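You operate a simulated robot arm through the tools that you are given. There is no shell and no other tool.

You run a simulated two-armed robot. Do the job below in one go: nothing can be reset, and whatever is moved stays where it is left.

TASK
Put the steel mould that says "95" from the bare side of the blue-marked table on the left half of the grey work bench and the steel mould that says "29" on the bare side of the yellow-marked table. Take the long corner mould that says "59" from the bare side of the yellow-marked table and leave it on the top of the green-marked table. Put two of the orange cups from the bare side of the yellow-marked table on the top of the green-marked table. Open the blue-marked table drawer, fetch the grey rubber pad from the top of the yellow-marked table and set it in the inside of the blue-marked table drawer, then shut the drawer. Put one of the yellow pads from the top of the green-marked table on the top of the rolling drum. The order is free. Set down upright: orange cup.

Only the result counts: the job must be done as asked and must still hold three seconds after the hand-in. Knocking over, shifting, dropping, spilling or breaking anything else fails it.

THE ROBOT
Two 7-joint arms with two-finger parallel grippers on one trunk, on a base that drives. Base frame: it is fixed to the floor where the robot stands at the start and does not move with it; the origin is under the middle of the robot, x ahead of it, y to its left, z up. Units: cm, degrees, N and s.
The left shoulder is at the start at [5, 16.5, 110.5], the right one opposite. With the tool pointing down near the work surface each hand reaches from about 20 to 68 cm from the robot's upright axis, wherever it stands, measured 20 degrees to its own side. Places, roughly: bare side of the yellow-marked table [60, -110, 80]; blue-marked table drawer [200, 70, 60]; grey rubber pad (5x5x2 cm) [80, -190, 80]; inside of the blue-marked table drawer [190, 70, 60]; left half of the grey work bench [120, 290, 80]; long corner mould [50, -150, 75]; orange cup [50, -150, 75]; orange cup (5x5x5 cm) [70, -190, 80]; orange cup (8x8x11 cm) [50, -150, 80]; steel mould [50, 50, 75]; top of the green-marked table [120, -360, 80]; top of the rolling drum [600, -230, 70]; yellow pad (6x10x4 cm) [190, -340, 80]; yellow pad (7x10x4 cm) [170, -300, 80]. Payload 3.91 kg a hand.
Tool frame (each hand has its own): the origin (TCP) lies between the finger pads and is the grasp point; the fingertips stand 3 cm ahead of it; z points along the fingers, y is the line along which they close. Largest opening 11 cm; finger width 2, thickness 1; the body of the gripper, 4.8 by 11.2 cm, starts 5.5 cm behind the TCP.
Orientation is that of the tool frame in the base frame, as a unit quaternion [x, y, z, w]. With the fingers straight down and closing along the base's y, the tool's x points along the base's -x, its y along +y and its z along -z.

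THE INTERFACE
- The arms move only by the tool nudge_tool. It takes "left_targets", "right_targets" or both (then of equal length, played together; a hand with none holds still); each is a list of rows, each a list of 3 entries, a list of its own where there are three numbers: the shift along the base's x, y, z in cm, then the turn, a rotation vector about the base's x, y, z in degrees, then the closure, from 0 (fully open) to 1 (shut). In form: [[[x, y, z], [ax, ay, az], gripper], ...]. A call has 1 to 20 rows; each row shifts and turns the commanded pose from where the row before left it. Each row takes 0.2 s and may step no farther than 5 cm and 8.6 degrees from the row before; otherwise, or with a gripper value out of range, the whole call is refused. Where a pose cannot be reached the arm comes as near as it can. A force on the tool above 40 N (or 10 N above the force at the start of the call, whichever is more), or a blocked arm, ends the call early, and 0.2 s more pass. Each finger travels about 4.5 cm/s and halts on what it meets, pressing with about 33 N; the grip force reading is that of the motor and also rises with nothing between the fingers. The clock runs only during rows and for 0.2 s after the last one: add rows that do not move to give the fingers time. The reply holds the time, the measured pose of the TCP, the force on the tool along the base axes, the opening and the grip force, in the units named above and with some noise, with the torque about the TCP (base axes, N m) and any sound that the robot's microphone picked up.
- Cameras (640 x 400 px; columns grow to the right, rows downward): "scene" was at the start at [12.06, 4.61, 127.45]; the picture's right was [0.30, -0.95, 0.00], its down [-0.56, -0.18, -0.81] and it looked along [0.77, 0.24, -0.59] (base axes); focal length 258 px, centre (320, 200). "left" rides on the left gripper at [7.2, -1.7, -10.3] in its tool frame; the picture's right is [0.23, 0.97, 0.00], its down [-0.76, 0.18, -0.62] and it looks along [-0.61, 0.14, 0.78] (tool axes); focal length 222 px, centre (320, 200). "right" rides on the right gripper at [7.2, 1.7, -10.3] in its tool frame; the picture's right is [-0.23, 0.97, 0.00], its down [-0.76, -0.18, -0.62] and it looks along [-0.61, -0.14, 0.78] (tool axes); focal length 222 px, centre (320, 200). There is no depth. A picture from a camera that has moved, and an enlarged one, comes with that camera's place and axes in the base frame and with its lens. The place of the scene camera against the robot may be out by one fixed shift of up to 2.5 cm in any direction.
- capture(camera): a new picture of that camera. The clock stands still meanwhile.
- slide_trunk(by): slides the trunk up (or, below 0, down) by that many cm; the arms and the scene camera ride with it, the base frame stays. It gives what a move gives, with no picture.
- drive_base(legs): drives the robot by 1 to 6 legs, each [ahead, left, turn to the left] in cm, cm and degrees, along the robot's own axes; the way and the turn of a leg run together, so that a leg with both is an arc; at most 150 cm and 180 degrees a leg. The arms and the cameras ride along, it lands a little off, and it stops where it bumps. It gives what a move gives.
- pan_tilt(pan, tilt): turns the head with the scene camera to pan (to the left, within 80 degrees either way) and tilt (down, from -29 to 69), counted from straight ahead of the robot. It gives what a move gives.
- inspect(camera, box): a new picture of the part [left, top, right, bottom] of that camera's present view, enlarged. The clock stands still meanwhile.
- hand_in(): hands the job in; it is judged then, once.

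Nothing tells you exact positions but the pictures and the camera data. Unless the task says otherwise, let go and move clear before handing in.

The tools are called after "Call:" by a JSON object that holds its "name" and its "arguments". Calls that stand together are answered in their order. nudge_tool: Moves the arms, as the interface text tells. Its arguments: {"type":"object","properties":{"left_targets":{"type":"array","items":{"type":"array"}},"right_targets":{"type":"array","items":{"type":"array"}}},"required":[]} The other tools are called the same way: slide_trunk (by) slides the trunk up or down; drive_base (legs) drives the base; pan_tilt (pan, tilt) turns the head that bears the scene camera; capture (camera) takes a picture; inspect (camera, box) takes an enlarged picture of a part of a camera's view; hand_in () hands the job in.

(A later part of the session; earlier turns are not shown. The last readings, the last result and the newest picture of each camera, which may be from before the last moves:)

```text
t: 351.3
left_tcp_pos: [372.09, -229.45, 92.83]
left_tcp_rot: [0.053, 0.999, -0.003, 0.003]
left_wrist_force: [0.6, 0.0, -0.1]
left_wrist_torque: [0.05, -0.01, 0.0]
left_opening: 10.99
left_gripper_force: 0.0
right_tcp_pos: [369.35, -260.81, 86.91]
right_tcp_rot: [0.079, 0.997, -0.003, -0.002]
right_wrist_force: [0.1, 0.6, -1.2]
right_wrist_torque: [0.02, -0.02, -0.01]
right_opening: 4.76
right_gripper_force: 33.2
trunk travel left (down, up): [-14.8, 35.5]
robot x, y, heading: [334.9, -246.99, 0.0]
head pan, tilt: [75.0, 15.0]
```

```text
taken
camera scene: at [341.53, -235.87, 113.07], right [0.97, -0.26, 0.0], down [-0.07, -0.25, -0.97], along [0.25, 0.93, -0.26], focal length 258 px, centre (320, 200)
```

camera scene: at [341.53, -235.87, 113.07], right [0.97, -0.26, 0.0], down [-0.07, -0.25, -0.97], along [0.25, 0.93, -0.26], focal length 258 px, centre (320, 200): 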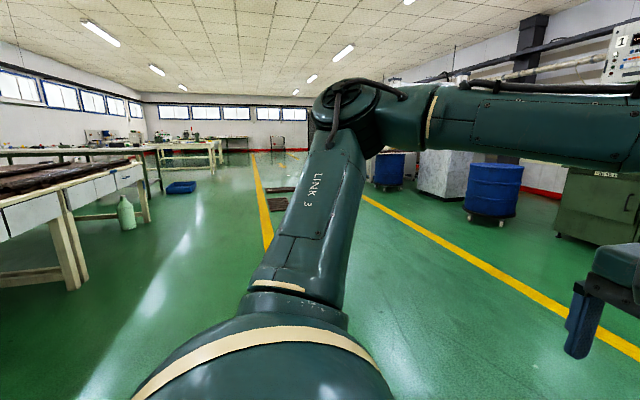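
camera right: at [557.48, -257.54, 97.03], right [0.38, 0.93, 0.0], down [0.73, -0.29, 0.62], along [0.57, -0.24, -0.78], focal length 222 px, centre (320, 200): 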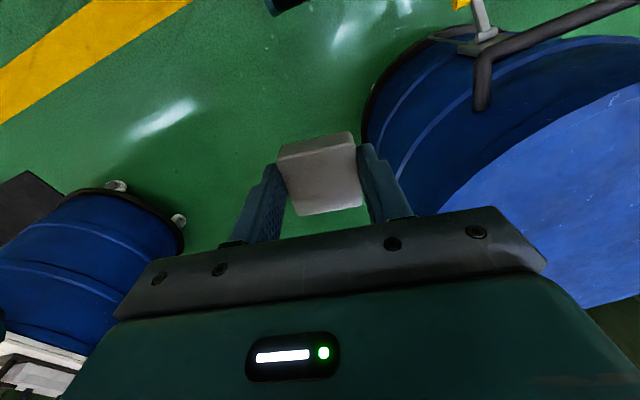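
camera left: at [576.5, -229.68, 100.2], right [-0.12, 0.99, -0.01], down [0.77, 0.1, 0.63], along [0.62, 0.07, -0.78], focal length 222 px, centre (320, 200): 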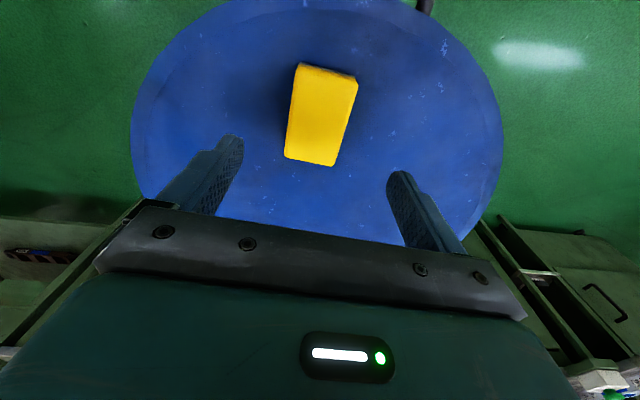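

Call:
{"name": "drive_base", "arguments": {"legs": [[0, 150, 0], [0, 145, 0], [0, 0, 90], [0, 0, 90]]}}

Call:
{"name": "pan_tilt", "arguments": {"pan": 0, "tilt": 22}}

Call:
{"name": "capture", "arguments": {"camera": "scene"}}

```text
t: 384.6
left_tcp_pos: [297.88, 30.58, 92.92]
left_tcp_rot: [0.998, -0.062, -0.002, -0.003]
left_wrist_force: [0.6, -0.6, -0.2]
left_wrist_torque: [0.02, 0.03, 0.01]
left_opening: 11.0
left_gripper_force: 0.0
right_tcp_pos: [301.31, 62.09, 86.79]
right_tcp_rot: [0.996, -0.088, 0.002, -0.003]
right_wrist_force: [0.7, -0.3, -0.2]
right_wrist_torque: [0.01, -0.04, 0.01]
right_opening: 4.74
right_gripper_force: 32.8
trunk travel left (down, up): [-14.8, 35.5]
robot x, y, heading: [334.32, 47.4, 178.8]
head pan, tilt: [75.0, 15.0]
```

```text
t: 386.1
left_tcp_pos: [297.91, 30.63, 92.98]
left_tcp_rot: [0.998, -0.063, -0.002, -0.004]
left_wrist_force: [-0.6, -0.1, 0.5]
left_wrist_torque: [0.0, 0.03, 0.02]
left_opening: 11.01
left_gripper_force: 0.0
right_tcp_pos: [301.34, 61.89, 86.77]
right_tcp_rot: [0.996, -0.087, 0.0, -0.002]
right_wrist_force: [-0.1, 0.0, -0.5]
right_wrist_torque: [-0.02, -0.04, 0.01]
right_opening: 4.76
right_gripper_force: 32.8
trunk travel left (down, up): [-14.8, 35.5]
robot x, y, heading: [335.24, 47.22, 178.9]
head pan, tilt: [0.0, 22.0]
```

```text
taken
camera scene: at [323.43, 49.62, 111.94], right [0.02, 1.0, 0.0], down [0.37, -0.01, -0.93], along [-0.93, 0.02, -0.37], focal length 258 px, centre (320, 200)
```

scene: 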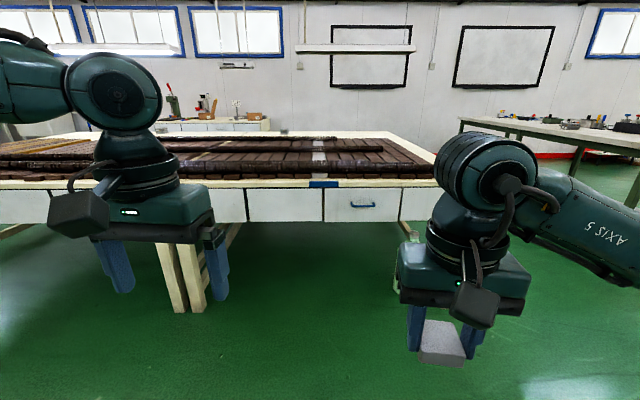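

The drawer with the blue handle is at about (208, 73, 63), its front spanning y 54–92 and z 55–71. I'll move in front of it for a closer look.

Call:
{"name": "drive_base", "arguments": {"legs": [[0, -42, 1], [40, 0, 0]]}}

Call:
{"name": "pan_tilt", "arguments": {"pan": 10, "tilt": 35}}

Call:
{"name": "capture", "arguments": {"camera": "scene"}}

Call:
{"name": "capture", "arguments": {"camera": "left"}}

```text
t: 392.4
left_tcp_pos: [258.64, 72.11, 92.79]
left_tcp_rot: [0.999, -0.054, -0.002, -0.003]
left_wrist_force: [-0.4, 0.0, 0.2]
left_wrist_torque: [-0.02, -0.05, 0.02]
left_opening: 11.01
left_gripper_force: 0.1
right_tcp_pos: [261.21, 103.59, 86.86]
right_tcp_rot: [0.997, -0.08, 0.001, -0.002]
right_wrist_force: [0.0, -0.1, -1.8]
right_wrist_torque: [-0.01, 0.01, 0.01]
right_opening: 4.75
right_gripper_force: 33.1
trunk travel left (down, up): [-14.8, 35.5]
robot x, y, heading: [295.47, 89.46, 179.9]
head pan, tilt: [0.0, 22.0]
```

```text
t: 393.2
left_tcp_pos: [258.59, 72.23, 92.93]
left_tcp_rot: [0.999, -0.054, -0.003, -0.003]
left_wrist_force: [-0.2, -0.8, -1.7]
left_wrist_torque: [-0.02, 0.01, 0.0]
left_opening: 10.99
left_gripper_force: 0.0
right_tcp_pos: [261.33, 103.7, 86.87]
right_tcp_rot: [0.997, -0.08, 0.001, -0.003]
right_wrist_force: [0.4, -0.7, -0.4]
right_wrist_torque: [-0.01, 0.0, -0.05]
right_opening: 4.75
right_gripper_force: 32.5
trunk travel left (down, up): [-14.8, 35.5]
robot x, y, heading: [295.19, 89.78, 179.9]
head pan, tilt: [10.0, 35.0]
```

```text
taken
camera scene: at [284.41, 90.15, 109.88], right [-0.17, 0.98, 0.0], down [0.56, 0.1, -0.82], along [-0.81, -0.14, -0.57], focal length 258 px, centre (320, 200)
```

scene: 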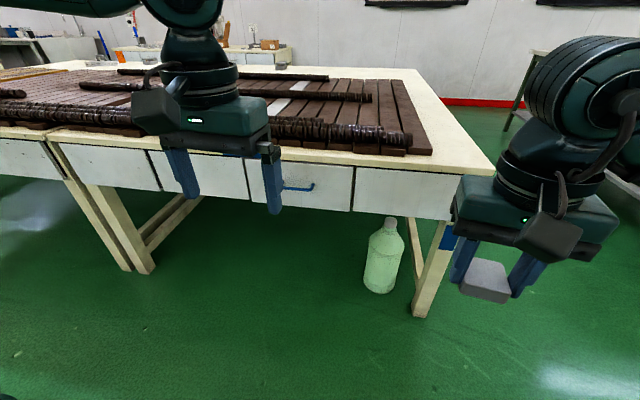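

```text
taken
camera left: at [265.97, 73.1, 103.15], right [0.12, -0.99, -0.01], down [-0.77, -0.1, 0.63], along [-0.62, -0.07, -0.78], focal length 222 px, centre (320, 200)
```

left: 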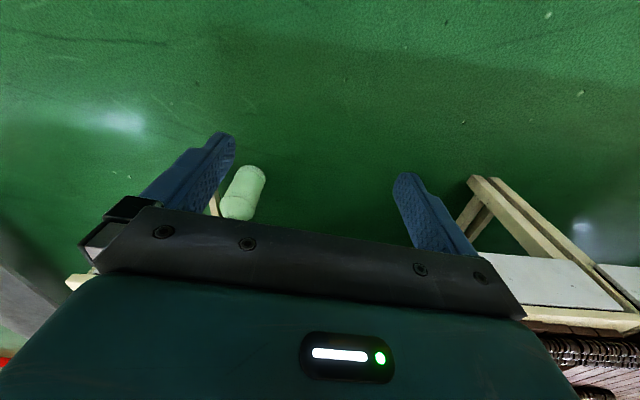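

The drawer handle is a horizontal blue bar. I'll move in to x≈279, then turn the free left hand to point horizontally forward, so it can take the bar from the front with the fingers above and below.

Call:
{"name": "drive_base", "arguments": {"legs": [[16, 0, 0]]}}

Call:
{"name": "nudge_tool", "arguments": {"left_targets": [[[0, 0, 0], [0, 8, 0], 0], [[0, 0, 0], [0, 8, 0], 0], [[0, 0, 0], [0, 8, 0], 0], [[0, 0, 0], [0, 8, 0], 0], [[0, 0, 0], [0, 8, 0], 0], [[0, 0, 0], [0, 0, 0], 0]]}}

Call:
{"name": "capture", "arguments": {"camera": "scene"}}

```text
t: 394.6
left_tcp_pos: [242.65, 72.25, 93.0]
left_tcp_rot: [0.999, -0.054, -0.003, -0.004]
left_wrist_force: [0.6, 0.4, 0.3]
left_wrist_torque: [0.03, 0.01, 0.01]
left_opening: 11.01
left_gripper_force: 0.0
right_tcp_pos: [245.42, 103.57, 86.93]
right_tcp_rot: [0.997, -0.079, 0.0, -0.003]
right_wrist_force: [-1.0, 1.1, -0.3]
right_wrist_torque: [0.0, -0.02, -0.01]
right_opening: 4.73
right_gripper_force: 32.6
trunk travel left (down, up): [-14.8, 35.5]
robot x, y, heading: [279.36, 89.83, 180.1]
head pan, tilt: [10.0, 35.0]
```

```text
t: 396.0
left_tcp_pos: [242.75, 72.29, 92.83]
left_tcp_rot: [0.937, -0.052, -0.344, 0.015]
left_wrist_force: [0.1, -0.6, -0.3]
left_wrist_torque: [-0.01, 0.0, -0.01]
left_opening: 10.98
left_gripper_force: 0.0
right_tcp_pos: [245.44, 103.7, 86.85]
right_tcp_rot: [0.997, -0.079, 0.002, -0.002]
right_wrist_force: [-0.4, 0.5, -1.2]
right_wrist_torque: [-0.02, -0.01, 0.02]
right_opening: 4.72
right_gripper_force: 32.8
trunk travel left (down, up): [-14.8, 35.5]
robot x, y, heading: [279.65, 89.71, 180.0]
head pan, tilt: [10.0, 35.0]
```

```text
taken
camera scene: at [268.45, 90.18, 109.88], right [-0.17, 0.99, 0.0], down [0.56, 0.1, -0.82], along [-0.81, -0.14, -0.57], focal length 258 px, centre (320, 200)
```

scene: 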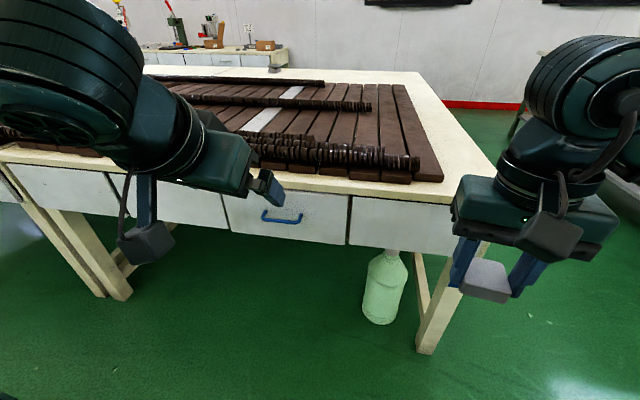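

Call:
{"name": "inspect", "arguments": {"camera": "scene", "box": [210, 170, 370, 270]}}

Call:
{"name": "nudge_tool", "arguments": {"left_targets": [[[0, 0, 0], [0, 8, 0], 0], [[0, 0, 0], [0, 8, 0], 0], [[0, 0, 0], [0, 8, 0], 0], [[0, 0, 0], [0, 8, 0], 0], [[0, 0, 0], [0, 8, 0], 0], [[0, 0, 0], [0, 8, 0], 0], [[0, 0, 0], [0, 2, 0], 0], [[0, 0, 0], [0, 0, 0], 0]]}}

Call:
{"name": "capture", "arguments": {"camera": "left"}}

```text
4.00 times, centred on (290, 220) of scene
camera zoom: at [268.45, 90.18, 109.88], right [-0.17, 0.99, 0.0], down [0.56, 0.1, -0.82], along [-0.81, -0.14, -0.57], focal length 1034 px, centre (440, 120)
```

zoom: 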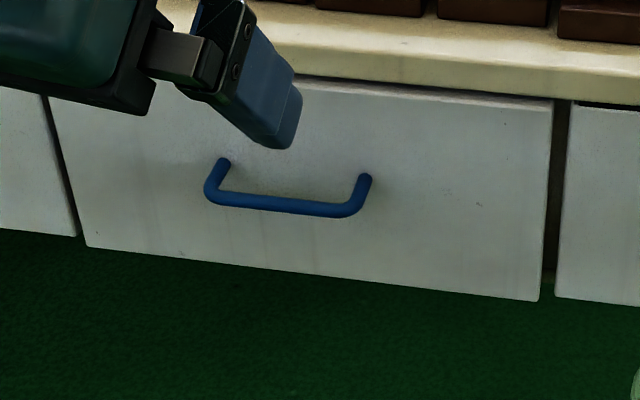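

```text
t: 397.8
left_tcp_pos: [234.51, 75.24, 97.31]
left_tcp_rot: [-0.704, 0.04, 0.708, -0.036]
left_wrist_force: [0.2, -0.2, -0.1]
left_wrist_torque: [-0.01, 0.02, 0.0]
left_opening: 10.99
left_gripper_force: 0.1
left hand out of reach, approached as far as the arm can: row 1, 2, 3, 4, 5, 6
right_tcp_pos: [245.39, 103.55, 86.81]
right_tcp_rot: [0.997, -0.079, 0.001, -0.003]
right_wrist_force: [0.2, 0.3, -0.2]
right_wrist_torque: [-0.02, -0.01, 0.0]
right_opening: 4.73
right_gripper_force: 32.8
trunk travel left (down, up): [-14.8, 35.5]
robot x, y, heading: [279.5, 89.49, 180.0]
head pan, tilt: [10.0, 35.0]
```

```text
taken
camera left: at [244.78, 76.19, 89.73], right [-0.01, -0.99, -0.12], down [0.63, -0.1, 0.77], along [-0.78, -0.07, 0.62], focal length 222 px, centre (320, 200)
```

left: 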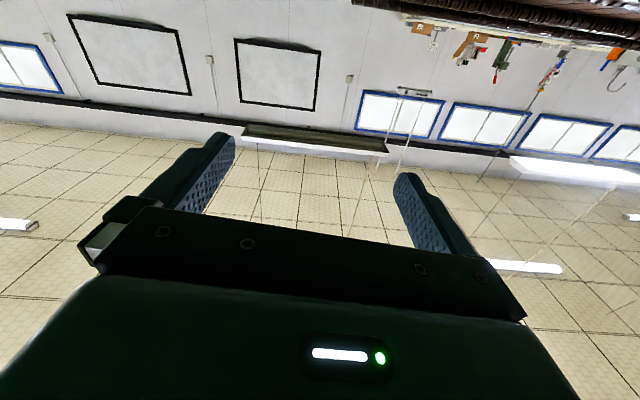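

The hand is horizontal now. Next I roll it 90° so the fingers close vertically.

Call:
{"name": "nudge_tool", "arguments": {"left_targets": [[[0, 0, -1], [8.2, 0, 0], 0], [[0, 0, -1], [8.2, 0, 0], 0], [[0, 0, -1], [8.2, 0, 0], 0], [[0, 0, -1], [8.2, 0, 0], 0], [[0, 0, -1], [8.2, 0, 0], 0], [[0, 0, -1], [8.2, 0, 0], 0], [[0, 0, -1], [8.2, 0, 0], 0], [[0, 0, -1], [8.2, 0, 0], 0], [[0, 0, -1], [8.2, 0, 0], 0], [[0, 0, -1], [8.2, 0, 0], 0], [[0, 0, -1], [8.2, 0, 0], 0], [[0, 0, 0], [0, 0, 0], 0]]}}

Call:
{"name": "capture", "arguments": {"camera": "left"}}

Call:
{"name": "capture", "arguments": {"camera": "scene"}}

```text
t: 400.4
left_tcp_pos: [233.58, 68.25, 99.59]
left_tcp_rot: [-0.527, -0.471, 0.528, 0.471]
left_wrist_force: [-0.2, 0.0, -0.8]
left_wrist_torque: [0.03, -0.03, 0.02]
left_opening: 11.02
left_gripper_force: 0.1
left hand out of reach, approached as far as the arm can: row 2, 8, 9, 10, 11
right_tcp_pos: [245.5, 103.65, 86.81]
right_tcp_rot: [0.997, -0.079, 0.001, -0.002]
right_wrist_force: [0.4, 0.3, -0.7]
right_wrist_torque: [0.02, 0.02, -0.02]
right_opening: 4.76
right_gripper_force: 32.9
trunk travel left (down, up): [-14.8, 35.5]
robot x, y, heading: [279.23, 89.62, 180.1]
head pan, tilt: [10.0, 35.0]
```

```text
taken
camera left: at [243.83, 75.73, 100.28], right [0.0, 0.12, -0.99], down [0.62, -0.78, -0.09], along [-0.78, -0.62, -0.07], focal length 222 px, centre (320, 200)
```

left: 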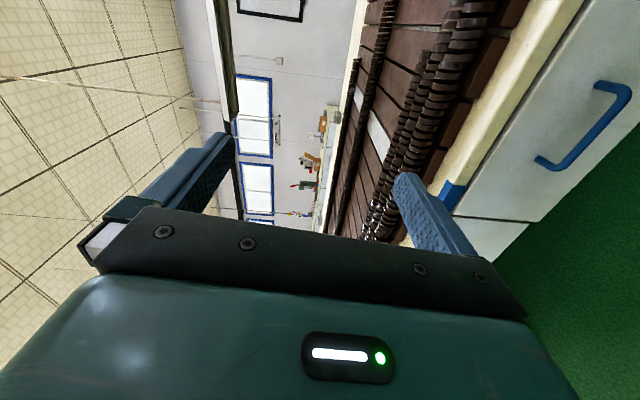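

```text
taken
camera scene: at [268.45, 90.17, 109.88], right [-0.17, 0.99, 0.0], down [0.56, 0.1, -0.82], along [-0.81, -0.14, -0.57], focal length 258 px, centre (320, 200)
```

scene: 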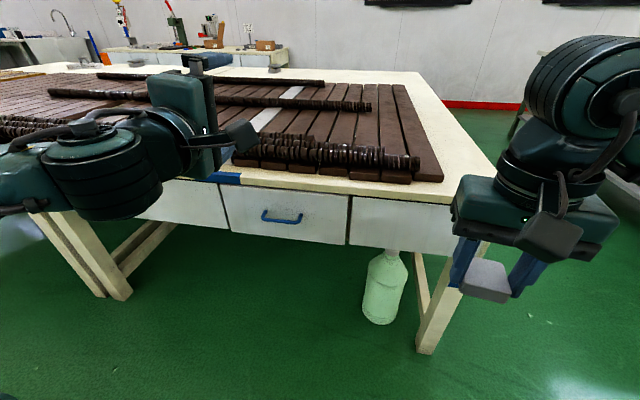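

Call:
{"name": "nudge_tool", "arguments": {"left_targets": [[[0, 0, -4], [2.2, 0, 0], 0], [[0, 0, -4], [2.2, 0, 0], 0], [[0, 0, -4], [2.1, 0, 0], 0], [[0, 0, -4], [0, 0, 0], 0], [[0, 0, -4], [0, 0, 0], 0], [[0, 0, 0], [0, 0, 0], 0]]}}

Call:
{"name": "capture", "arguments": {"camera": "left"}}

Call:
{"name": "capture", "arguments": {"camera": "scene"}}

```text
t: 401.8
left_tcp_pos: [234.89, 56.68, 94.77]
left_tcp_rot: [0.499, 0.503, -0.498, -0.5]
left_wrist_force: [-0.5, 1.0, -0.3]
left_wrist_torque: [-0.03, 0.02, 0.01]
left_opening: 11.01
left_gripper_force: 0.0
left hand out of reach, approached as far as the arm can: row 1, 2, 3, 4, 5
right_tcp_pos: [245.37, 103.73, 86.78]
right_tcp_rot: [0.997, -0.079, 0.002, -0.002]
right_wrist_force: [0.5, -0.6, -0.8]
right_wrist_torque: [0.02, 0.0, 0.02]
right_opening: 4.73
right_gripper_force: 33.0
trunk travel left (down, up): [-14.8, 35.5]
robot x, y, heading: [279.56, 89.61, 180.1]
head pan, tilt: [10.0, 35.0]
```

```text
taken
camera left: at [245.17, 64.08, 96.47], right [0.0, 0.23, -0.97], down [0.62, -0.76, -0.18], along [-0.78, -0.61, -0.14], focal length 222 px, centre (320, 200)
```

left: 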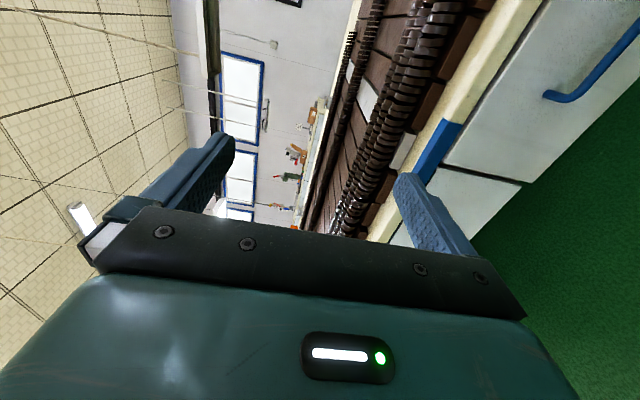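

```text
taken
camera scene: at [268.45, 90.17, 109.88], right [-0.17, 0.99, 0.0], down [0.56, 0.1, -0.82], along [-0.81, -0.14, -0.57], focal length 258 px, centre (320, 200)
```

scene: 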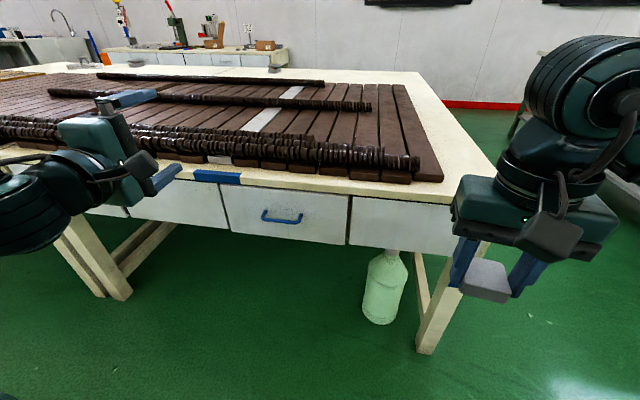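

The arm is folded too tightly here. I'll back the base off by 15 cm so the hand can work further out.

Call:
{"name": "drive_base", "arguments": {"legs": [[-15, 0, 0]]}}

Call:
{"name": "nudge_tool", "arguments": {"left_targets": [[[-3.5, 1.5, -1], [0, 0, 0], 0], [[-3.5, 1.5, -1], [0, 0, 0], 0], [[-3.5, 1.5, -1], [0, 0, 0], 0], [[-3.5, 1.5, -1], [0, 0, 0], 0], [[0, 1.5, -3], [0, 0, 0], 0], [[0, 1.5, -3], [0, 0, 0], 0], [[0, 1.5, -3], [0, 0, 0], 0], [[0, 0, -3], [0, 0, 0], 0], [[0, 0, 0], [0, 0, 0], 0]]}}

Call:
{"name": "capture", "arguments": {"camera": "left"}}

Call:
{"name": "capture", "arguments": {"camera": "scene"}}

```text
t: 403.2
left_tcp_pos: [249.75, 56.77, 94.83]
left_tcp_rot: [0.5, 0.501, -0.499, -0.5]
left_wrist_force: [-1.2, -0.1, -0.5]
left_wrist_torque: [-0.03, -0.01, -0.03]
left_opening: 11.0
left_gripper_force: 0.0
right_tcp_pos: [260.16, 103.71, 86.8]
right_tcp_rot: [0.997, -0.08, 0.001, -0.003]
right_wrist_force: [0.7, 1.0, -0.3]
right_wrist_torque: [0.01, 0.01, 0.0]
right_opening: 4.74
right_gripper_force: 33.0
trunk travel left (down, up): [-14.8, 35.5]
robot x, y, heading: [294.44, 89.67, 180.0]
head pan, tilt: [10.0, 35.0]
```

```text
t: 405.2
left_tcp_pos: [237.91, 66.28, 79.4]
left_tcp_rot: [0.5, 0.501, -0.499, -0.5]
left_wrist_force: [0.7, -0.6, -0.6]
left_wrist_torque: [0.05, 0.01, 0.03]
left_opening: 11.01
left_gripper_force: 0.0
left hand out of reach, approached as far as the arm can: row 1
right_tcp_pos: [260.21, 103.7, 86.79]
right_tcp_rot: [0.997, -0.081, 0.001, -0.003]
right_wrist_force: [0.3, 0.3, -0.4]
right_wrist_torque: [0.02, 0.03, 0.01]
right_opening: 4.74
right_gripper_force: 32.6
trunk travel left (down, up): [-14.8, 35.5]
robot x, y, heading: [293.69, 89.56, 179.9]
head pan, tilt: [10.0, 35.0]
```

```text
taken
camera left: at [248.21, 73.63, 81.14], right [0.0, 0.23, -0.97], down [0.62, -0.76, -0.18], along [-0.78, -0.61, -0.14], focal length 222 px, centre (320, 200)
```

left: 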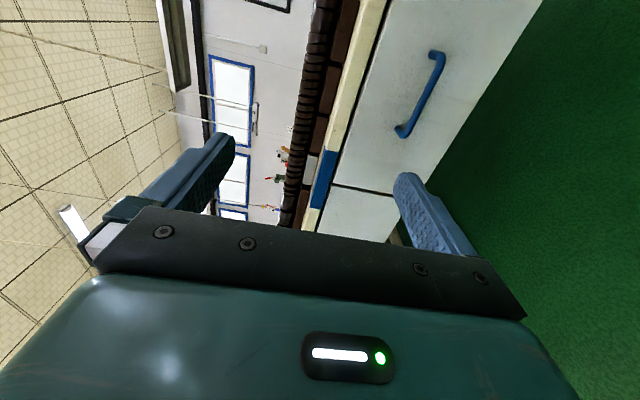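

```text
taken
camera scene: at [283.27, 90.15, 109.88], right [-0.17, 0.99, 0.0], down [0.57, 0.1, -0.82], along [-0.81, -0.14, -0.57], focal length 258 px, centre (320, 200)
```

scene: 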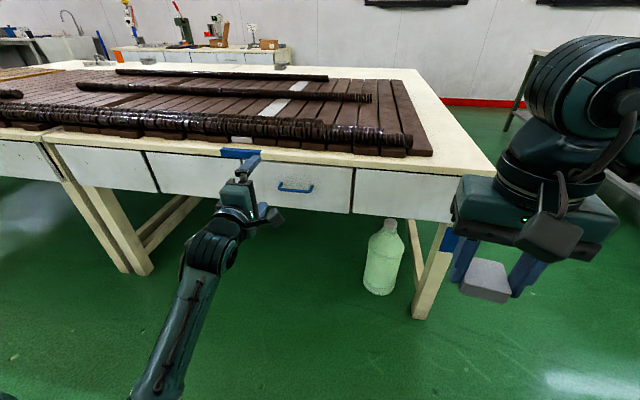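

Call:
{"name": "inspect", "arguments": {"camera": "left", "box": [360, 20, 500, 160]}}

Call:
{"name": "nudge_tool", "arguments": {"left_targets": [[[0, 0, -3], [0, 0, 0], 0], [[0, 0, -3], [0, 0, 0], 0], [[0, 0, -3], [0, 0, 0], 0], [[0, 0, -3], [0, 0, 0], 0], [[0, 0, 0], [0, 0, 0], 0]]}}

Call:
{"name": "capture", "arguments": {"camera": "left"}}

Call:
{"name": "inspect", "arguments": {"camera": "left", "box": [280, 0, 480, 160]}}

```text
2.86 times, centred on (430, 90) of left
camera zoom: at [248.21, 73.63, 81.14], right [0.0, 0.23, -0.97], down [0.62, -0.76, -0.18], along [-0.78, -0.61, -0.14], focal length 635 px, centre (6, 514)
```

zoom: 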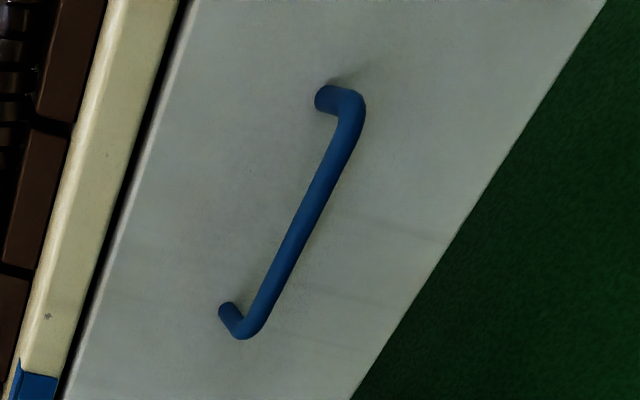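

```text
t: 406.4
left_tcp_pos: [237.42, 64.84, 68.4]
left_tcp_rot: [-0.508, -0.483, 0.517, 0.491]
left_wrist_force: [0.1, -0.3, 0.0]
left_wrist_torque: [-0.03, 0.0, -0.02]
left_opening: 11.02
left_gripper_force: 0.3
right_tcp_pos: [260.14, 103.78, 86.75]
right_tcp_rot: [0.997, -0.08, 0.001, -0.003]
right_wrist_force: [0.0, -1.0, 0.2]
right_wrist_torque: [0.01, -0.02, 0.01]
right_opening: 4.75
right_gripper_force: 32.4
trunk travel left (down, up): [-14.8, 35.5]
robot x, y, heading: [294.25, 89.91, 180.1]
head pan, tilt: [10.0, 35.0]
```

```text
taken
camera left: at [247.8, 72.24, 69.47], right [-0.02, 0.18, -0.98], down [0.62, -0.77, -0.15], along [-0.78, -0.62, -0.1], focal length 222 px, centre (320, 200)
```

left: 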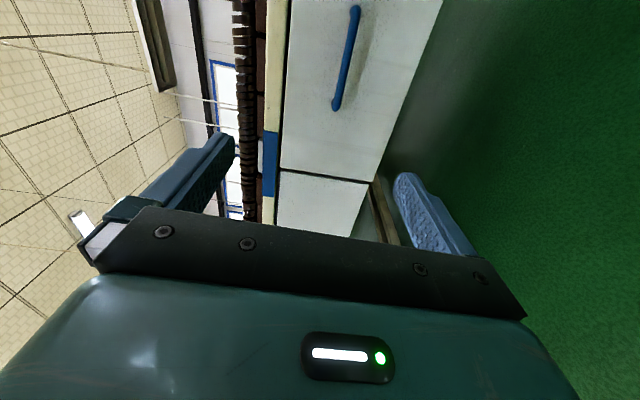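

```text
2.50 times, centred on (380, 80) of left
camera zoom: at [247.8, 72.24, 69.47], right [-0.02, 0.18, -0.98], down [0.62, -0.77, -0.15], along [-0.78, -0.62, -0.1], focal length 555 px, centre (170, 500)
```

zoom: 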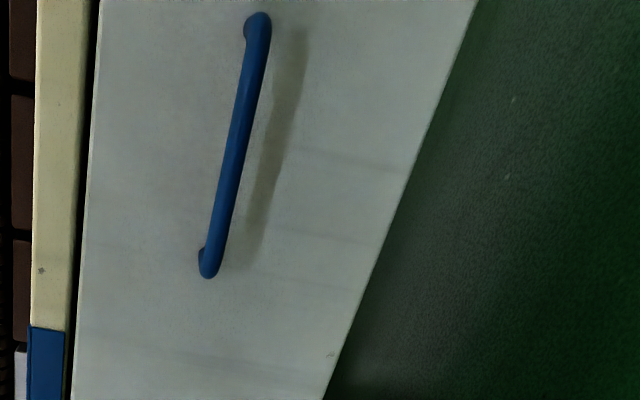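

Triangulation from the hand camera puts the bar at x≈216.9, z≈66.3, y 63.8–73.7. I'll line up in front of it with the fingers partly closed.

Call:
{"name": "nudge_tool", "arguments": {"left_targets": [[[-2.5, 1.33, -0.7], [1, -0.3, 0], 0.45], [[-2.5, 1.33, -0.7], [1, -0.3, 0], 0.45], [[-2.4, 1.34, -0.7], [0.9, -0.4, 0], 0.45], [[0, 0, 0], [0, 0, 0], 0.45], [[0, 0, 0], [0, 0, 0], 0.45]]}}

Call:
{"name": "capture", "arguments": {"camera": "left"}}

Call:
{"name": "capture", "arguments": {"camera": "scene"}}

```text
t: 407.0
left_tcp_pos: [233.81, 63.32, 65.04]
left_tcp_rot: [0.533, 0.483, -0.528, -0.452]
left_wrist_force: [0.7, -0.1, -0.2]
left_wrist_torque: [-0.03, 0.01, -0.02]
left_opening: 6.04
left_gripper_force: 0.0
right_tcp_pos: [260.2, 103.7, 86.88]
right_tcp_rot: [0.997, -0.079, 0.001, -0.002]
right_wrist_force: [-0.6, 0.8, -0.2]
right_wrist_torque: [-0.03, 0.01, -0.02]
right_opening: 4.75
right_gripper_force: 33.4
trunk travel left (down, up): [-14.8, 35.5]
robot x, y, heading: [293.89, 89.95, 180.1]
head pan, tilt: [10.0, 35.0]
stopped in row 3 (left hand): the arm was blocked; the commanded pose is now the measured one
```

```text
taken
camera left: at [243.85, 70.97, 66.1], right [0.03, 0.1, -0.99], down [0.65, -0.76, -0.06], along [-0.76, -0.64, -0.09], focal length 222 px, centre (320, 200)
```

left: 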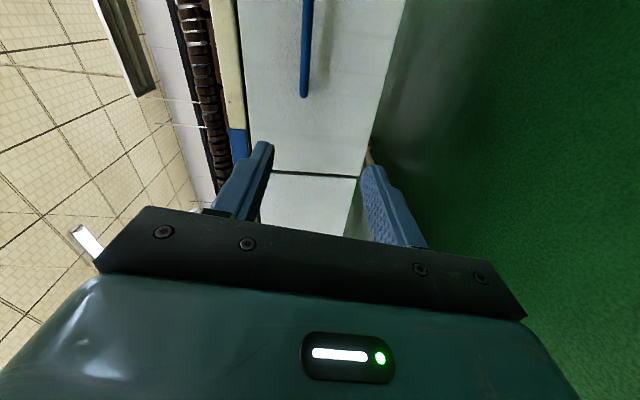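

```text
taken
camera scene: at [283.29, 90.15, 109.94], right [-0.17, 0.99, 0.0], down [0.56, 0.1, -0.82], along [-0.81, -0.14, -0.57], focal length 258 px, centre (320, 200)
```

scene: 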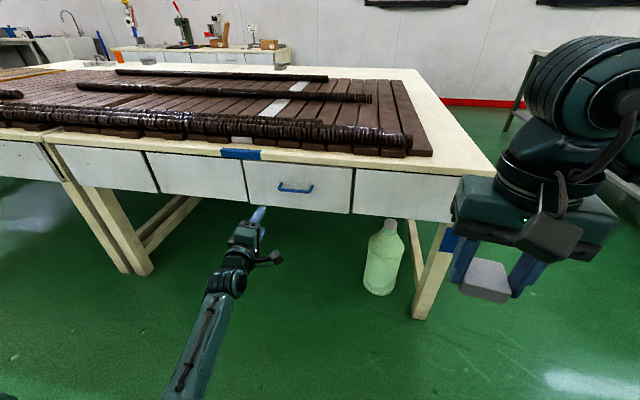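

The elbow hangs too low in this posture and got blocked. I'll lift the hand, raise the trunk, and come closer, so the arm reaches down more stretched out.

Call:
{"name": "nudge_tool", "arguments": {"left_targets": [[[1, 0, 3], [0, 0, 0], 0.45], [[1, 0, 3], [0, 0, 0], 0.45], [[0, 0, 4], [0, 0, 0], 0.45], [[0, 0, 4], [0, 0, 0], 0.45], [[0, 0, 0], [0, 0, 0], 0.45]]}}

Call:
{"name": "slide_trunk", "arguments": {"by": 15}}

Call:
{"name": "capture", "arguments": {"camera": "scene"}}

```text
t: 407.9
left_tcp_pos: [235.82, 59.55, 75.05]
left_tcp_rot: [0.571, 0.464, -0.548, -0.398]
left_wrist_force: [-0.1, 1.2, 1.1]
left_wrist_torque: [0.02, -0.01, 0.02]
left_opening: 6.06
left_gripper_force: 0.0
right_tcp_pos: [260.14, 103.68, 87.18]
right_tcp_rot: [0.997, -0.08, 0.001, -0.003]
right_wrist_force: [-0.1, 0.2, 0.0]
right_wrist_torque: [0.04, -0.01, 0.0]
right_opening: 4.73
right_gripper_force: 33.4
trunk travel left (down, up): [-14.8, 35.5]
robot x, y, heading: [293.93, 89.72, 179.8]
head pan, tilt: [10.0, 35.0]
stopped in row 4 (left hand): the arm was blocked; the commanded pose is now the measured one
```

```text
t: 409.7
left_tcp_pos: [236.09, 59.62, 90.2]
left_tcp_rot: [0.569, 0.46, -0.552, -0.4]
left_wrist_force: [0.6, -0.2, 0.7]
left_wrist_torque: [0.02, 0.0, 0.01]
left_opening: 6.04
left_gripper_force: 0.0
right_tcp_pos: [260.16, 103.73, 101.75]
right_tcp_rot: [0.997, -0.08, 0.001, -0.002]
right_wrist_force: [-0.1, 0.2, -2.0]
right_wrist_torque: [0.0, -0.01, 0.02]
right_opening: 4.75
right_gripper_force: 32.8
trunk travel left (down, up): [-29.8, 20.5]
robot x, y, heading: [294.34, 89.73, 180.2]
head pan, tilt: [10.0, 35.0]
```

```text
taken
camera scene: at [283.26, 90.15, 124.87], right [-0.17, 0.99, 0.0], down [0.57, 0.1, -0.82], along [-0.81, -0.14, -0.57], focal length 258 px, centre (320, 200)
```

scene: 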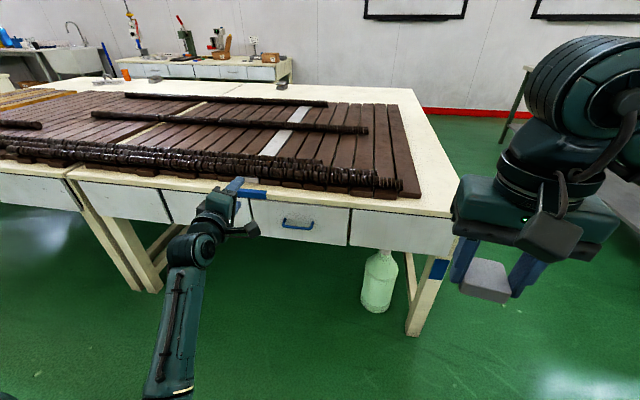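

Call:
{"name": "pan_tilt", "arguments": {"pan": 45, "tilt": 60}}

Call:
{"name": "capture", "arguments": {"camera": "scene"}}

Call:
{"name": "capture", "arguments": {"camera": "right"}}

```text
t: 410.7
left_tcp_pos: [236.05, 59.62, 90.27]
left_tcp_rot: [0.568, 0.46, -0.553, -0.399]
left_wrist_force: [-0.2, 0.2, -0.2]
left_wrist_torque: [-0.01, -0.01, -0.01]
left_opening: 6.07
left_gripper_force: 0.1
right_tcp_pos: [260.19, 103.76, 101.75]
right_tcp_rot: [0.997, -0.08, 0.002, -0.002]
right_wrist_force: [-0.9, -0.7, -0.1]
right_wrist_torque: [-0.02, -0.02, -0.01]
right_opening: 4.77
right_gripper_force: 32.9
trunk travel left (down, up): [-29.8, 20.5]
robot x, y, heading: [294.37, 89.54, 179.9]
head pan, tilt: [45.0, 60.0]
```

```text
taken
camera scene: at [287.22, 86.96, 121.45], right [-0.7, 0.71, 0.0], down [0.61, 0.61, -0.5], along [-0.35, -0.35, -0.87], focal length 258 px, centre (320, 200)
```

scene: 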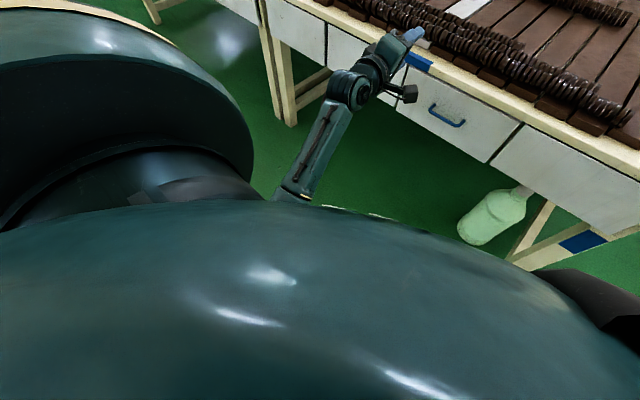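

```text
taken
camera right: at [267.12, 100.77, 112.04], right [-0.38, -0.93, 0.0], down [-0.72, 0.29, 0.62], along [-0.58, 0.24, -0.78], focal length 222 px, centre (320, 200)
```

right: 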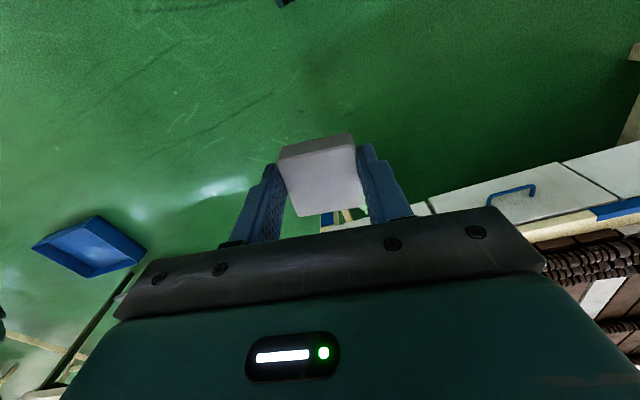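

The elbow is tucked under the chest. Better plan: back away, stretch the left arm out straight at handle height in free space, and then bring it to the handle by driving the base.

Call:
{"name": "drive_base", "arguments": {"legs": [[-40, 0, 0]]}}

Call:
{"name": "nudge_tool", "arguments": {"left_targets": [[[-3.5, 0.5, -0.5], [2.5, 0.8, -0.4], 0.45], [[-3.5, 0.5, -0.5], [2.5, 0.8, -0.4], 0.45], [[-3.5, 0.5, -0.5], [2.5, 0.7, -0.4], 0.45], [[-3.5, 0.5, -0.5], [2.5, 0.7, -0.4], 0.45], [[0, 0, 0], [2.5, 0.7, -0.4], 0.45], [[0, 0, 0], [2.3, 0.7, -0.5], 0.45], [[0, 0, 0], [0, 0, 0], 0.45]]}}

Call:
{"name": "pan_tilt", "arguments": {"pan": 25, "tilt": 40}}

Call:
{"name": "capture", "arguments": {"camera": "scene"}}

```text
t: 413.2
left_tcp_pos: [276.53, 59.36, 90.23]
left_tcp_rot: [0.568, 0.461, -0.553, -0.399]
left_wrist_force: [0.2, -0.1, -0.1]
left_wrist_torque: [0.01, -0.01, -0.02]
left_opening: 6.03
left_gripper_force: 0.1
right_tcp_pos: [300.44, 103.61, 101.87]
right_tcp_rot: [0.997, -0.077, 0.001, -0.002]
right_wrist_force: [-0.1, -0.8, -0.3]
right_wrist_torque: [-0.04, 0.01, 0.0]
right_opening: 4.75
right_gripper_force: 33.3
trunk travel left (down, up): [-29.8, 20.5]
robot x, y, heading: [334.13, 89.55, -179.7]
head pan, tilt: [45.0, 60.0]
```

```text
t: 414.8
left_tcp_pos: [262.38, 61.51, 88.13]
left_tcp_rot: [-0.5, -0.5, 0.502, 0.498]
left_wrist_force: [0.1, 0.0, 0.5]
left_wrist_torque: [0.01, -0.02, 0.03]
left_opening: 6.07
left_gripper_force: 0.1
right_tcp_pos: [300.53, 103.62, 101.86]
right_tcp_rot: [0.997, -0.079, 0.001, -0.003]
right_wrist_force: [-0.1, -0.5, -0.6]
right_wrist_torque: [-0.02, -0.03, 0.02]
right_opening: 4.74
right_gripper_force: 32.9
trunk travel left (down, up): [-29.8, 20.5]
robot x, y, heading: [334.53, 89.58, -180.0]
head pan, tilt: [45.0, 60.0]
```

```text
t: 415.6
left_tcp_pos: [262.51, 61.45, 88.04]
left_tcp_rot: [-0.5, -0.501, 0.502, 0.497]
left_wrist_force: [0.5, -0.6, -0.3]
left_wrist_torque: [-0.04, 0.01, -0.02]
left_opening: 6.07
left_gripper_force: 0.0
right_tcp_pos: [300.37, 103.64, 101.86]
right_tcp_rot: [0.997, -0.079, 0.001, -0.002]
right_wrist_force: [0.1, -0.7, -0.2]
right_wrist_torque: [-0.03, -0.02, 0.0]
right_opening: 4.76
right_gripper_force: 32.9
trunk travel left (down, up): [-29.8, 20.5]
robot x, y, heading: [334.08, 89.32, -179.9]
head pan, tilt: [25.0, 40.0]
```

```text
taken
camera scene: at [324.55, 88.02, 124.11], right [-0.42, 0.91, 0.0], down [0.58, 0.27, -0.77], along [-0.69, -0.32, -0.64], focal length 258 px, centre (320, 200)
```

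scene: 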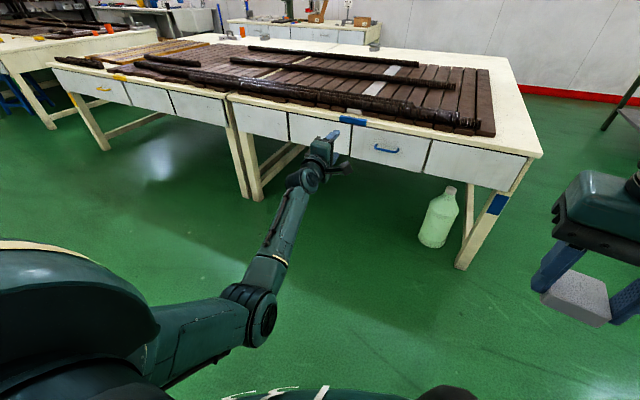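

The left arm now reaches out cleanly and level. I'll lower the trunk to bring the hand to the bar's height and sidestep to line up with it.

Call:
{"name": "slide_trunk", "arguments": {"by": -21.7}}

Call:
{"name": "drive_base", "arguments": {"legs": [[0, -7.3, 0], [20, 0, 0]]}}

Call:
{"name": "capture", "arguments": {"camera": "left"}}

Call:
{"name": "inspect", "arguments": {"camera": "left", "box": [220, 0, 460, 160]}}

```text
t: 417.9
left_tcp_pos: [262.52, 61.49, 66.41]
left_tcp_rot: [-0.501, -0.5, 0.502, 0.498]
left_wrist_force: [-0.1, -0.2, -0.1]
left_wrist_torque: [0.05, -0.01, 0.01]
left_opening: 6.04
left_gripper_force: 0.1
right_tcp_pos: [300.52, 103.5, 80.17]
right_tcp_rot: [0.997, -0.078, 0.001, -0.002]
right_wrist_force: [0.1, -0.3, -0.8]
right_wrist_torque: [-0.01, -0.01, 0.0]
right_opening: 4.74
right_gripper_force: 33.6
trunk travel left (down, up): [-8.1, 42.2]
robot x, y, heading: [334.6, 90.01, -179.7]
head pan, tilt: [25.0, 40.0]
```

```text
t: 420.4
left_tcp_pos: [242.58, 68.57, 66.38]
left_tcp_rot: [-0.5, -0.501, 0.502, 0.497]
left_wrist_force: [0.2, -0.3, -0.4]
left_wrist_torque: [0.04, -0.04, 0.01]
left_opening: 6.04
left_gripper_force: 0.1
right_tcp_pos: [280.48, 110.72, 80.13]
right_tcp_rot: [0.997, -0.076, 0.001, -0.002]
right_wrist_force: [0.0, 0.4, -1.0]
right_wrist_torque: [0.02, 0.03, 0.02]
right_opening: 4.72
right_gripper_force: 33.1
trunk travel left (down, up): [-8.1, 42.2]
robot x, y, heading: [314.54, 97.03, -179.8]
head pan, tilt: [25.0, 40.0]
```

```text
taken
camera left: at [252.85, 75.99, 68.06], right [0.0, 0.22, -0.97], down [0.63, -0.76, -0.17], along [-0.78, -0.61, -0.14], focal length 222 px, centre (320, 200)
```

left: 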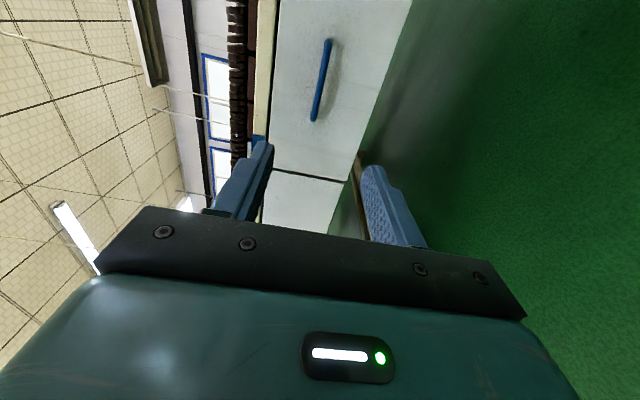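

```text
2.50 times, centred on (340, 80) of left
camera zoom: at [252.85, 75.99, 68.06], right [0.0, 0.22, -0.97], down [0.63, -0.76, -0.17], along [-0.78, -0.61, -0.14], focal length 555 px, centre (270, 500)
```

zoom: 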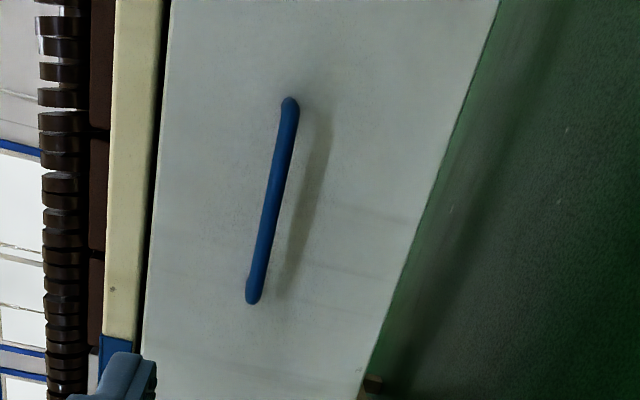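

The hand is level with the bar and nearly centred on it. Driving 13 cm closer, then re-measuring.

Call:
{"name": "drive_base", "arguments": {"legs": [[13, -0.7, 0]]}}

Call:
{"name": "inspect", "arguments": {"camera": "left", "box": [220, 0, 460, 200]}}

Call:
{"name": "capture", "arguments": {"camera": "right"}}

```text
t: 421.7
left_tcp_pos: [229.59, 69.42, 66.43]
left_tcp_rot: [-0.5, -0.501, 0.502, 0.497]
left_wrist_force: [-0.2, 0.4, 0.5]
left_wrist_torque: [-0.04, 0.0, 0.01]
left_opening: 6.07
left_gripper_force: 0.1
right_tcp_pos: [267.66, 111.43, 80.16]
right_tcp_rot: [0.997, -0.078, 0.001, -0.003]
right_wrist_force: [-1.2, -0.4, -0.5]
right_wrist_torque: [-0.02, -0.01, 0.01]
right_opening: 4.73
right_gripper_force: 32.8
trunk travel left (down, up): [-8.1, 42.2]
robot x, y, heading: [301.2, 97.7, -180.0]
head pan, tilt: [25.0, 40.0]
```

```text
2.00 times, centred on (340, 100) of left
camera zoom: at [239.88, 76.69, 68.06], right [0.0, 0.22, -0.97], down [0.63, -0.76, -0.17], along [-0.78, -0.61, -0.14], focal length 444 px, centre (280, 400)
```

zoom: 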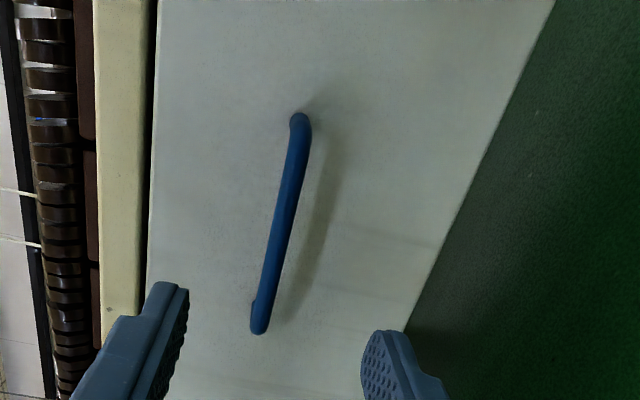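

```text
taken
camera right: at [274.57, 108.55, 90.34], right [-0.38, -0.93, 0.0], down [-0.73, 0.29, 0.62], along [-0.58, 0.24, -0.78], focal length 222 px, centre (320, 200)
```

right: 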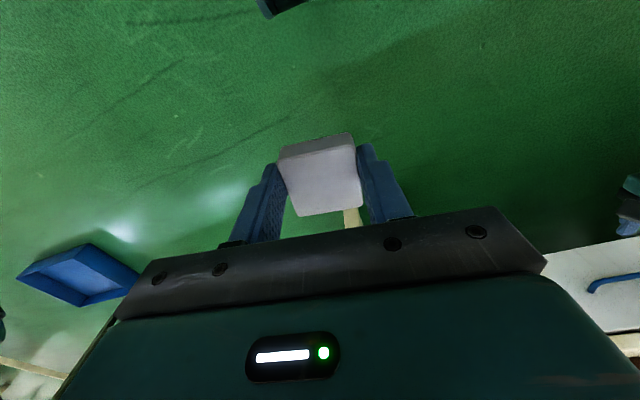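

Call:
{"name": "drive_base", "arguments": {"legs": [[8.5, 0, 0]]}}

Call:
{"name": "inspect", "arguments": {"camera": "left", "box": [220, 20, 460, 220]}}

```text
t: 422.8
left_tcp_pos: [221.34, 69.25, 66.46]
left_tcp_rot: [-0.5, -0.501, 0.502, 0.497]
left_wrist_force: [0.4, 0.0, -0.2]
left_wrist_torque: [0.0, 0.0, 0.0]
left_opening: 6.06
left_gripper_force: 0.0
right_tcp_pos: [259.32, 111.45, 80.18]
right_tcp_rot: [0.997, -0.079, 0.001, -0.001]
right_wrist_force: [0.3, 0.1, -0.4]
right_wrist_torque: [-0.02, -0.02, 0.01]
right_opening: 4.76
right_gripper_force: 33.0
trunk travel left (down, up): [-8.1, 42.2]
robot x, y, heading: [293.26, 97.78, -179.8]
head pan, tilt: [25.0, 40.0]
```

```text
2.00 times, centred on (340, 120) of left
camera zoom: at [231.53, 76.69, 68.06], right [0.0, 0.22, -0.97], down [0.63, -0.76, -0.17], along [-0.78, -0.61, -0.14], focal length 444 px, centre (280, 360)
```

zoom: 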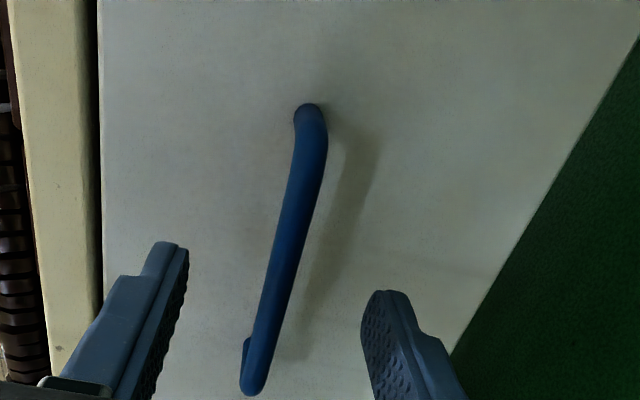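

Call:
{"name": "nudge_tool", "arguments": {"left_targets": [[[-1.4, 0, 0], [0, 0, 0], 0.45], [[-1.2, 0, 0], [0, 0, 0], 0.45], [[0, 0, 0], [0, 0, 0], 0.45]]}}

Call:
{"name": "capture", "arguments": {"camera": "left"}}

```text
t: 423.6
left_tcp_pos: [218.61, 69.39, 66.39]
left_tcp_rot: [-0.499, -0.501, 0.502, 0.498]
left_wrist_force: [0.0, 0.5, 0.2]
left_wrist_torque: [-0.03, -0.01, 0.02]
left_opening: 6.04
left_gripper_force: 0.0
right_tcp_pos: [259.3, 111.38, 80.15]
right_tcp_rot: [0.997, -0.079, 0.001, -0.002]
right_wrist_force: [-0.1, -0.1, -0.9]
right_wrist_torque: [0.01, -0.04, 0.0]
right_opening: 4.75
right_gripper_force: 32.8
trunk travel left (down, up): [-8.1, 42.2]
robot x, y, heading: [293.2, 97.54, -179.9]
head pan, tilt: [25.0, 40.0]
```

```text
taken
camera left: at [228.94, 76.72, 68.06], right [0.0, 0.22, -0.97], down [0.63, -0.76, -0.17], along [-0.78, -0.61, -0.14], focal length 222 px, centre (320, 200)
```

left: 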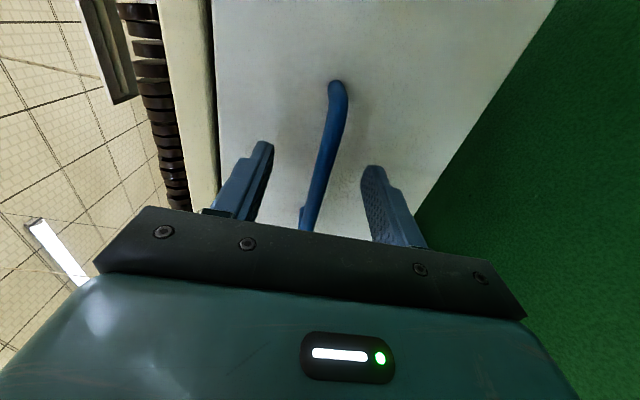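

The bar lies between the fingers. Closing on it.

Call:
{"name": "nudge_tool", "arguments": {"left_targets": [[[0, 0, 0], [0, 0, 0], 0.7], [[0, 0, 0], [0, 0, 0], 1], [[0, 0, 0], [0, 0, 0], 1], [[0, 0, 0], [0, 0, 0], 1], [[0, 0, 0], [0, 0, 0], 1], [[0, 0, 0], [0, 0, 0], 1]]}}

Call:
{"name": "capture", "arguments": {"camera": "left"}}

```text
t: 425.0
left_tcp_pos: [218.78, 69.33, 66.51]
left_tcp_rot: [-0.5, -0.5, 0.502, 0.497]
left_wrist_force: [-0.2, 0.1, 0.4]
left_wrist_torque: [0.13, -0.01, -0.04]
left_opening: 0.97
left_gripper_force: 44.9
right_tcp_pos: [259.32, 111.45, 80.15]
right_tcp_rot: [0.997, -0.079, 0.0, -0.002]
right_wrist_force: [0.0, -0.3, 0.5]
right_wrist_torque: [-0.01, 0.0, 0.0]
right_opening: 4.74
right_gripper_force: 33.3
trunk travel left (down, up): [-8.1, 42.2]
robot x, y, heading: [293.03, 97.8, -179.8]
head pan, tilt: [25.0, 40.0]
```

```text
taken
camera left: at [228.95, 76.7, 68.1], right [0.0, 0.22, -0.97], down [0.63, -0.76, -0.17], along [-0.78, -0.61, -0.14], focal length 222 px, centre (320, 200)
```

left: 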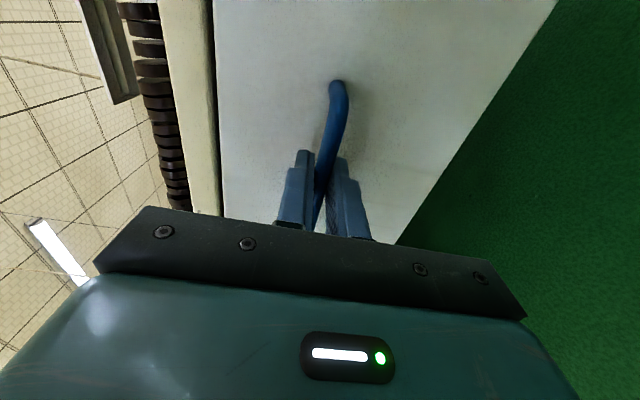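

Gripped (1 cm bar). Pulling gently by driving back 5 cm as a test.

Call:
{"name": "drive_base", "arguments": {"legs": [[-5, 0, 0]]}}

Call:
{"name": "capture", "arguments": {"camera": "scene"}}

```text
t: 425.9
left_tcp_pos: [223.67, 69.24, 66.51]
left_tcp_rot: [0.5, 0.501, -0.501, -0.497]
left_wrist_force: [0.5, 0.0, 1.2]
left_wrist_torque: [0.19, 0.02, -0.04]
left_opening: 0.97
left_gripper_force: 44.7
right_tcp_pos: [264.32, 111.45, 80.28]
right_tcp_rot: [0.997, -0.079, 0.001, -0.003]
right_wrist_force: [1.2, -0.1, -0.2]
right_wrist_torque: [-0.01, 0.02, 0.01]
right_opening: 4.72
right_gripper_force: 32.8
trunk travel left (down, up): [-8.1, 42.2]
robot x, y, heading: [298.39, 97.77, -179.6]
head pan, tilt: [25.0, 40.0]
```

```text
taken
camera scene: at [288.37, 95.91, 102.42], right [-0.42, 0.91, 0.0], down [0.58, 0.27, -0.77], along [-0.69, -0.32, -0.64], focal length 258 px, centre (320, 200)
```

scene: 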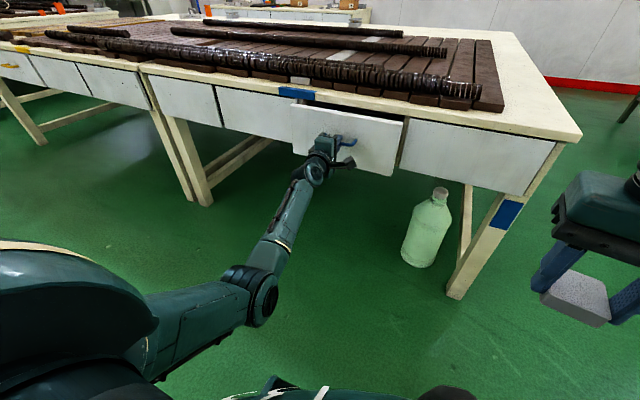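

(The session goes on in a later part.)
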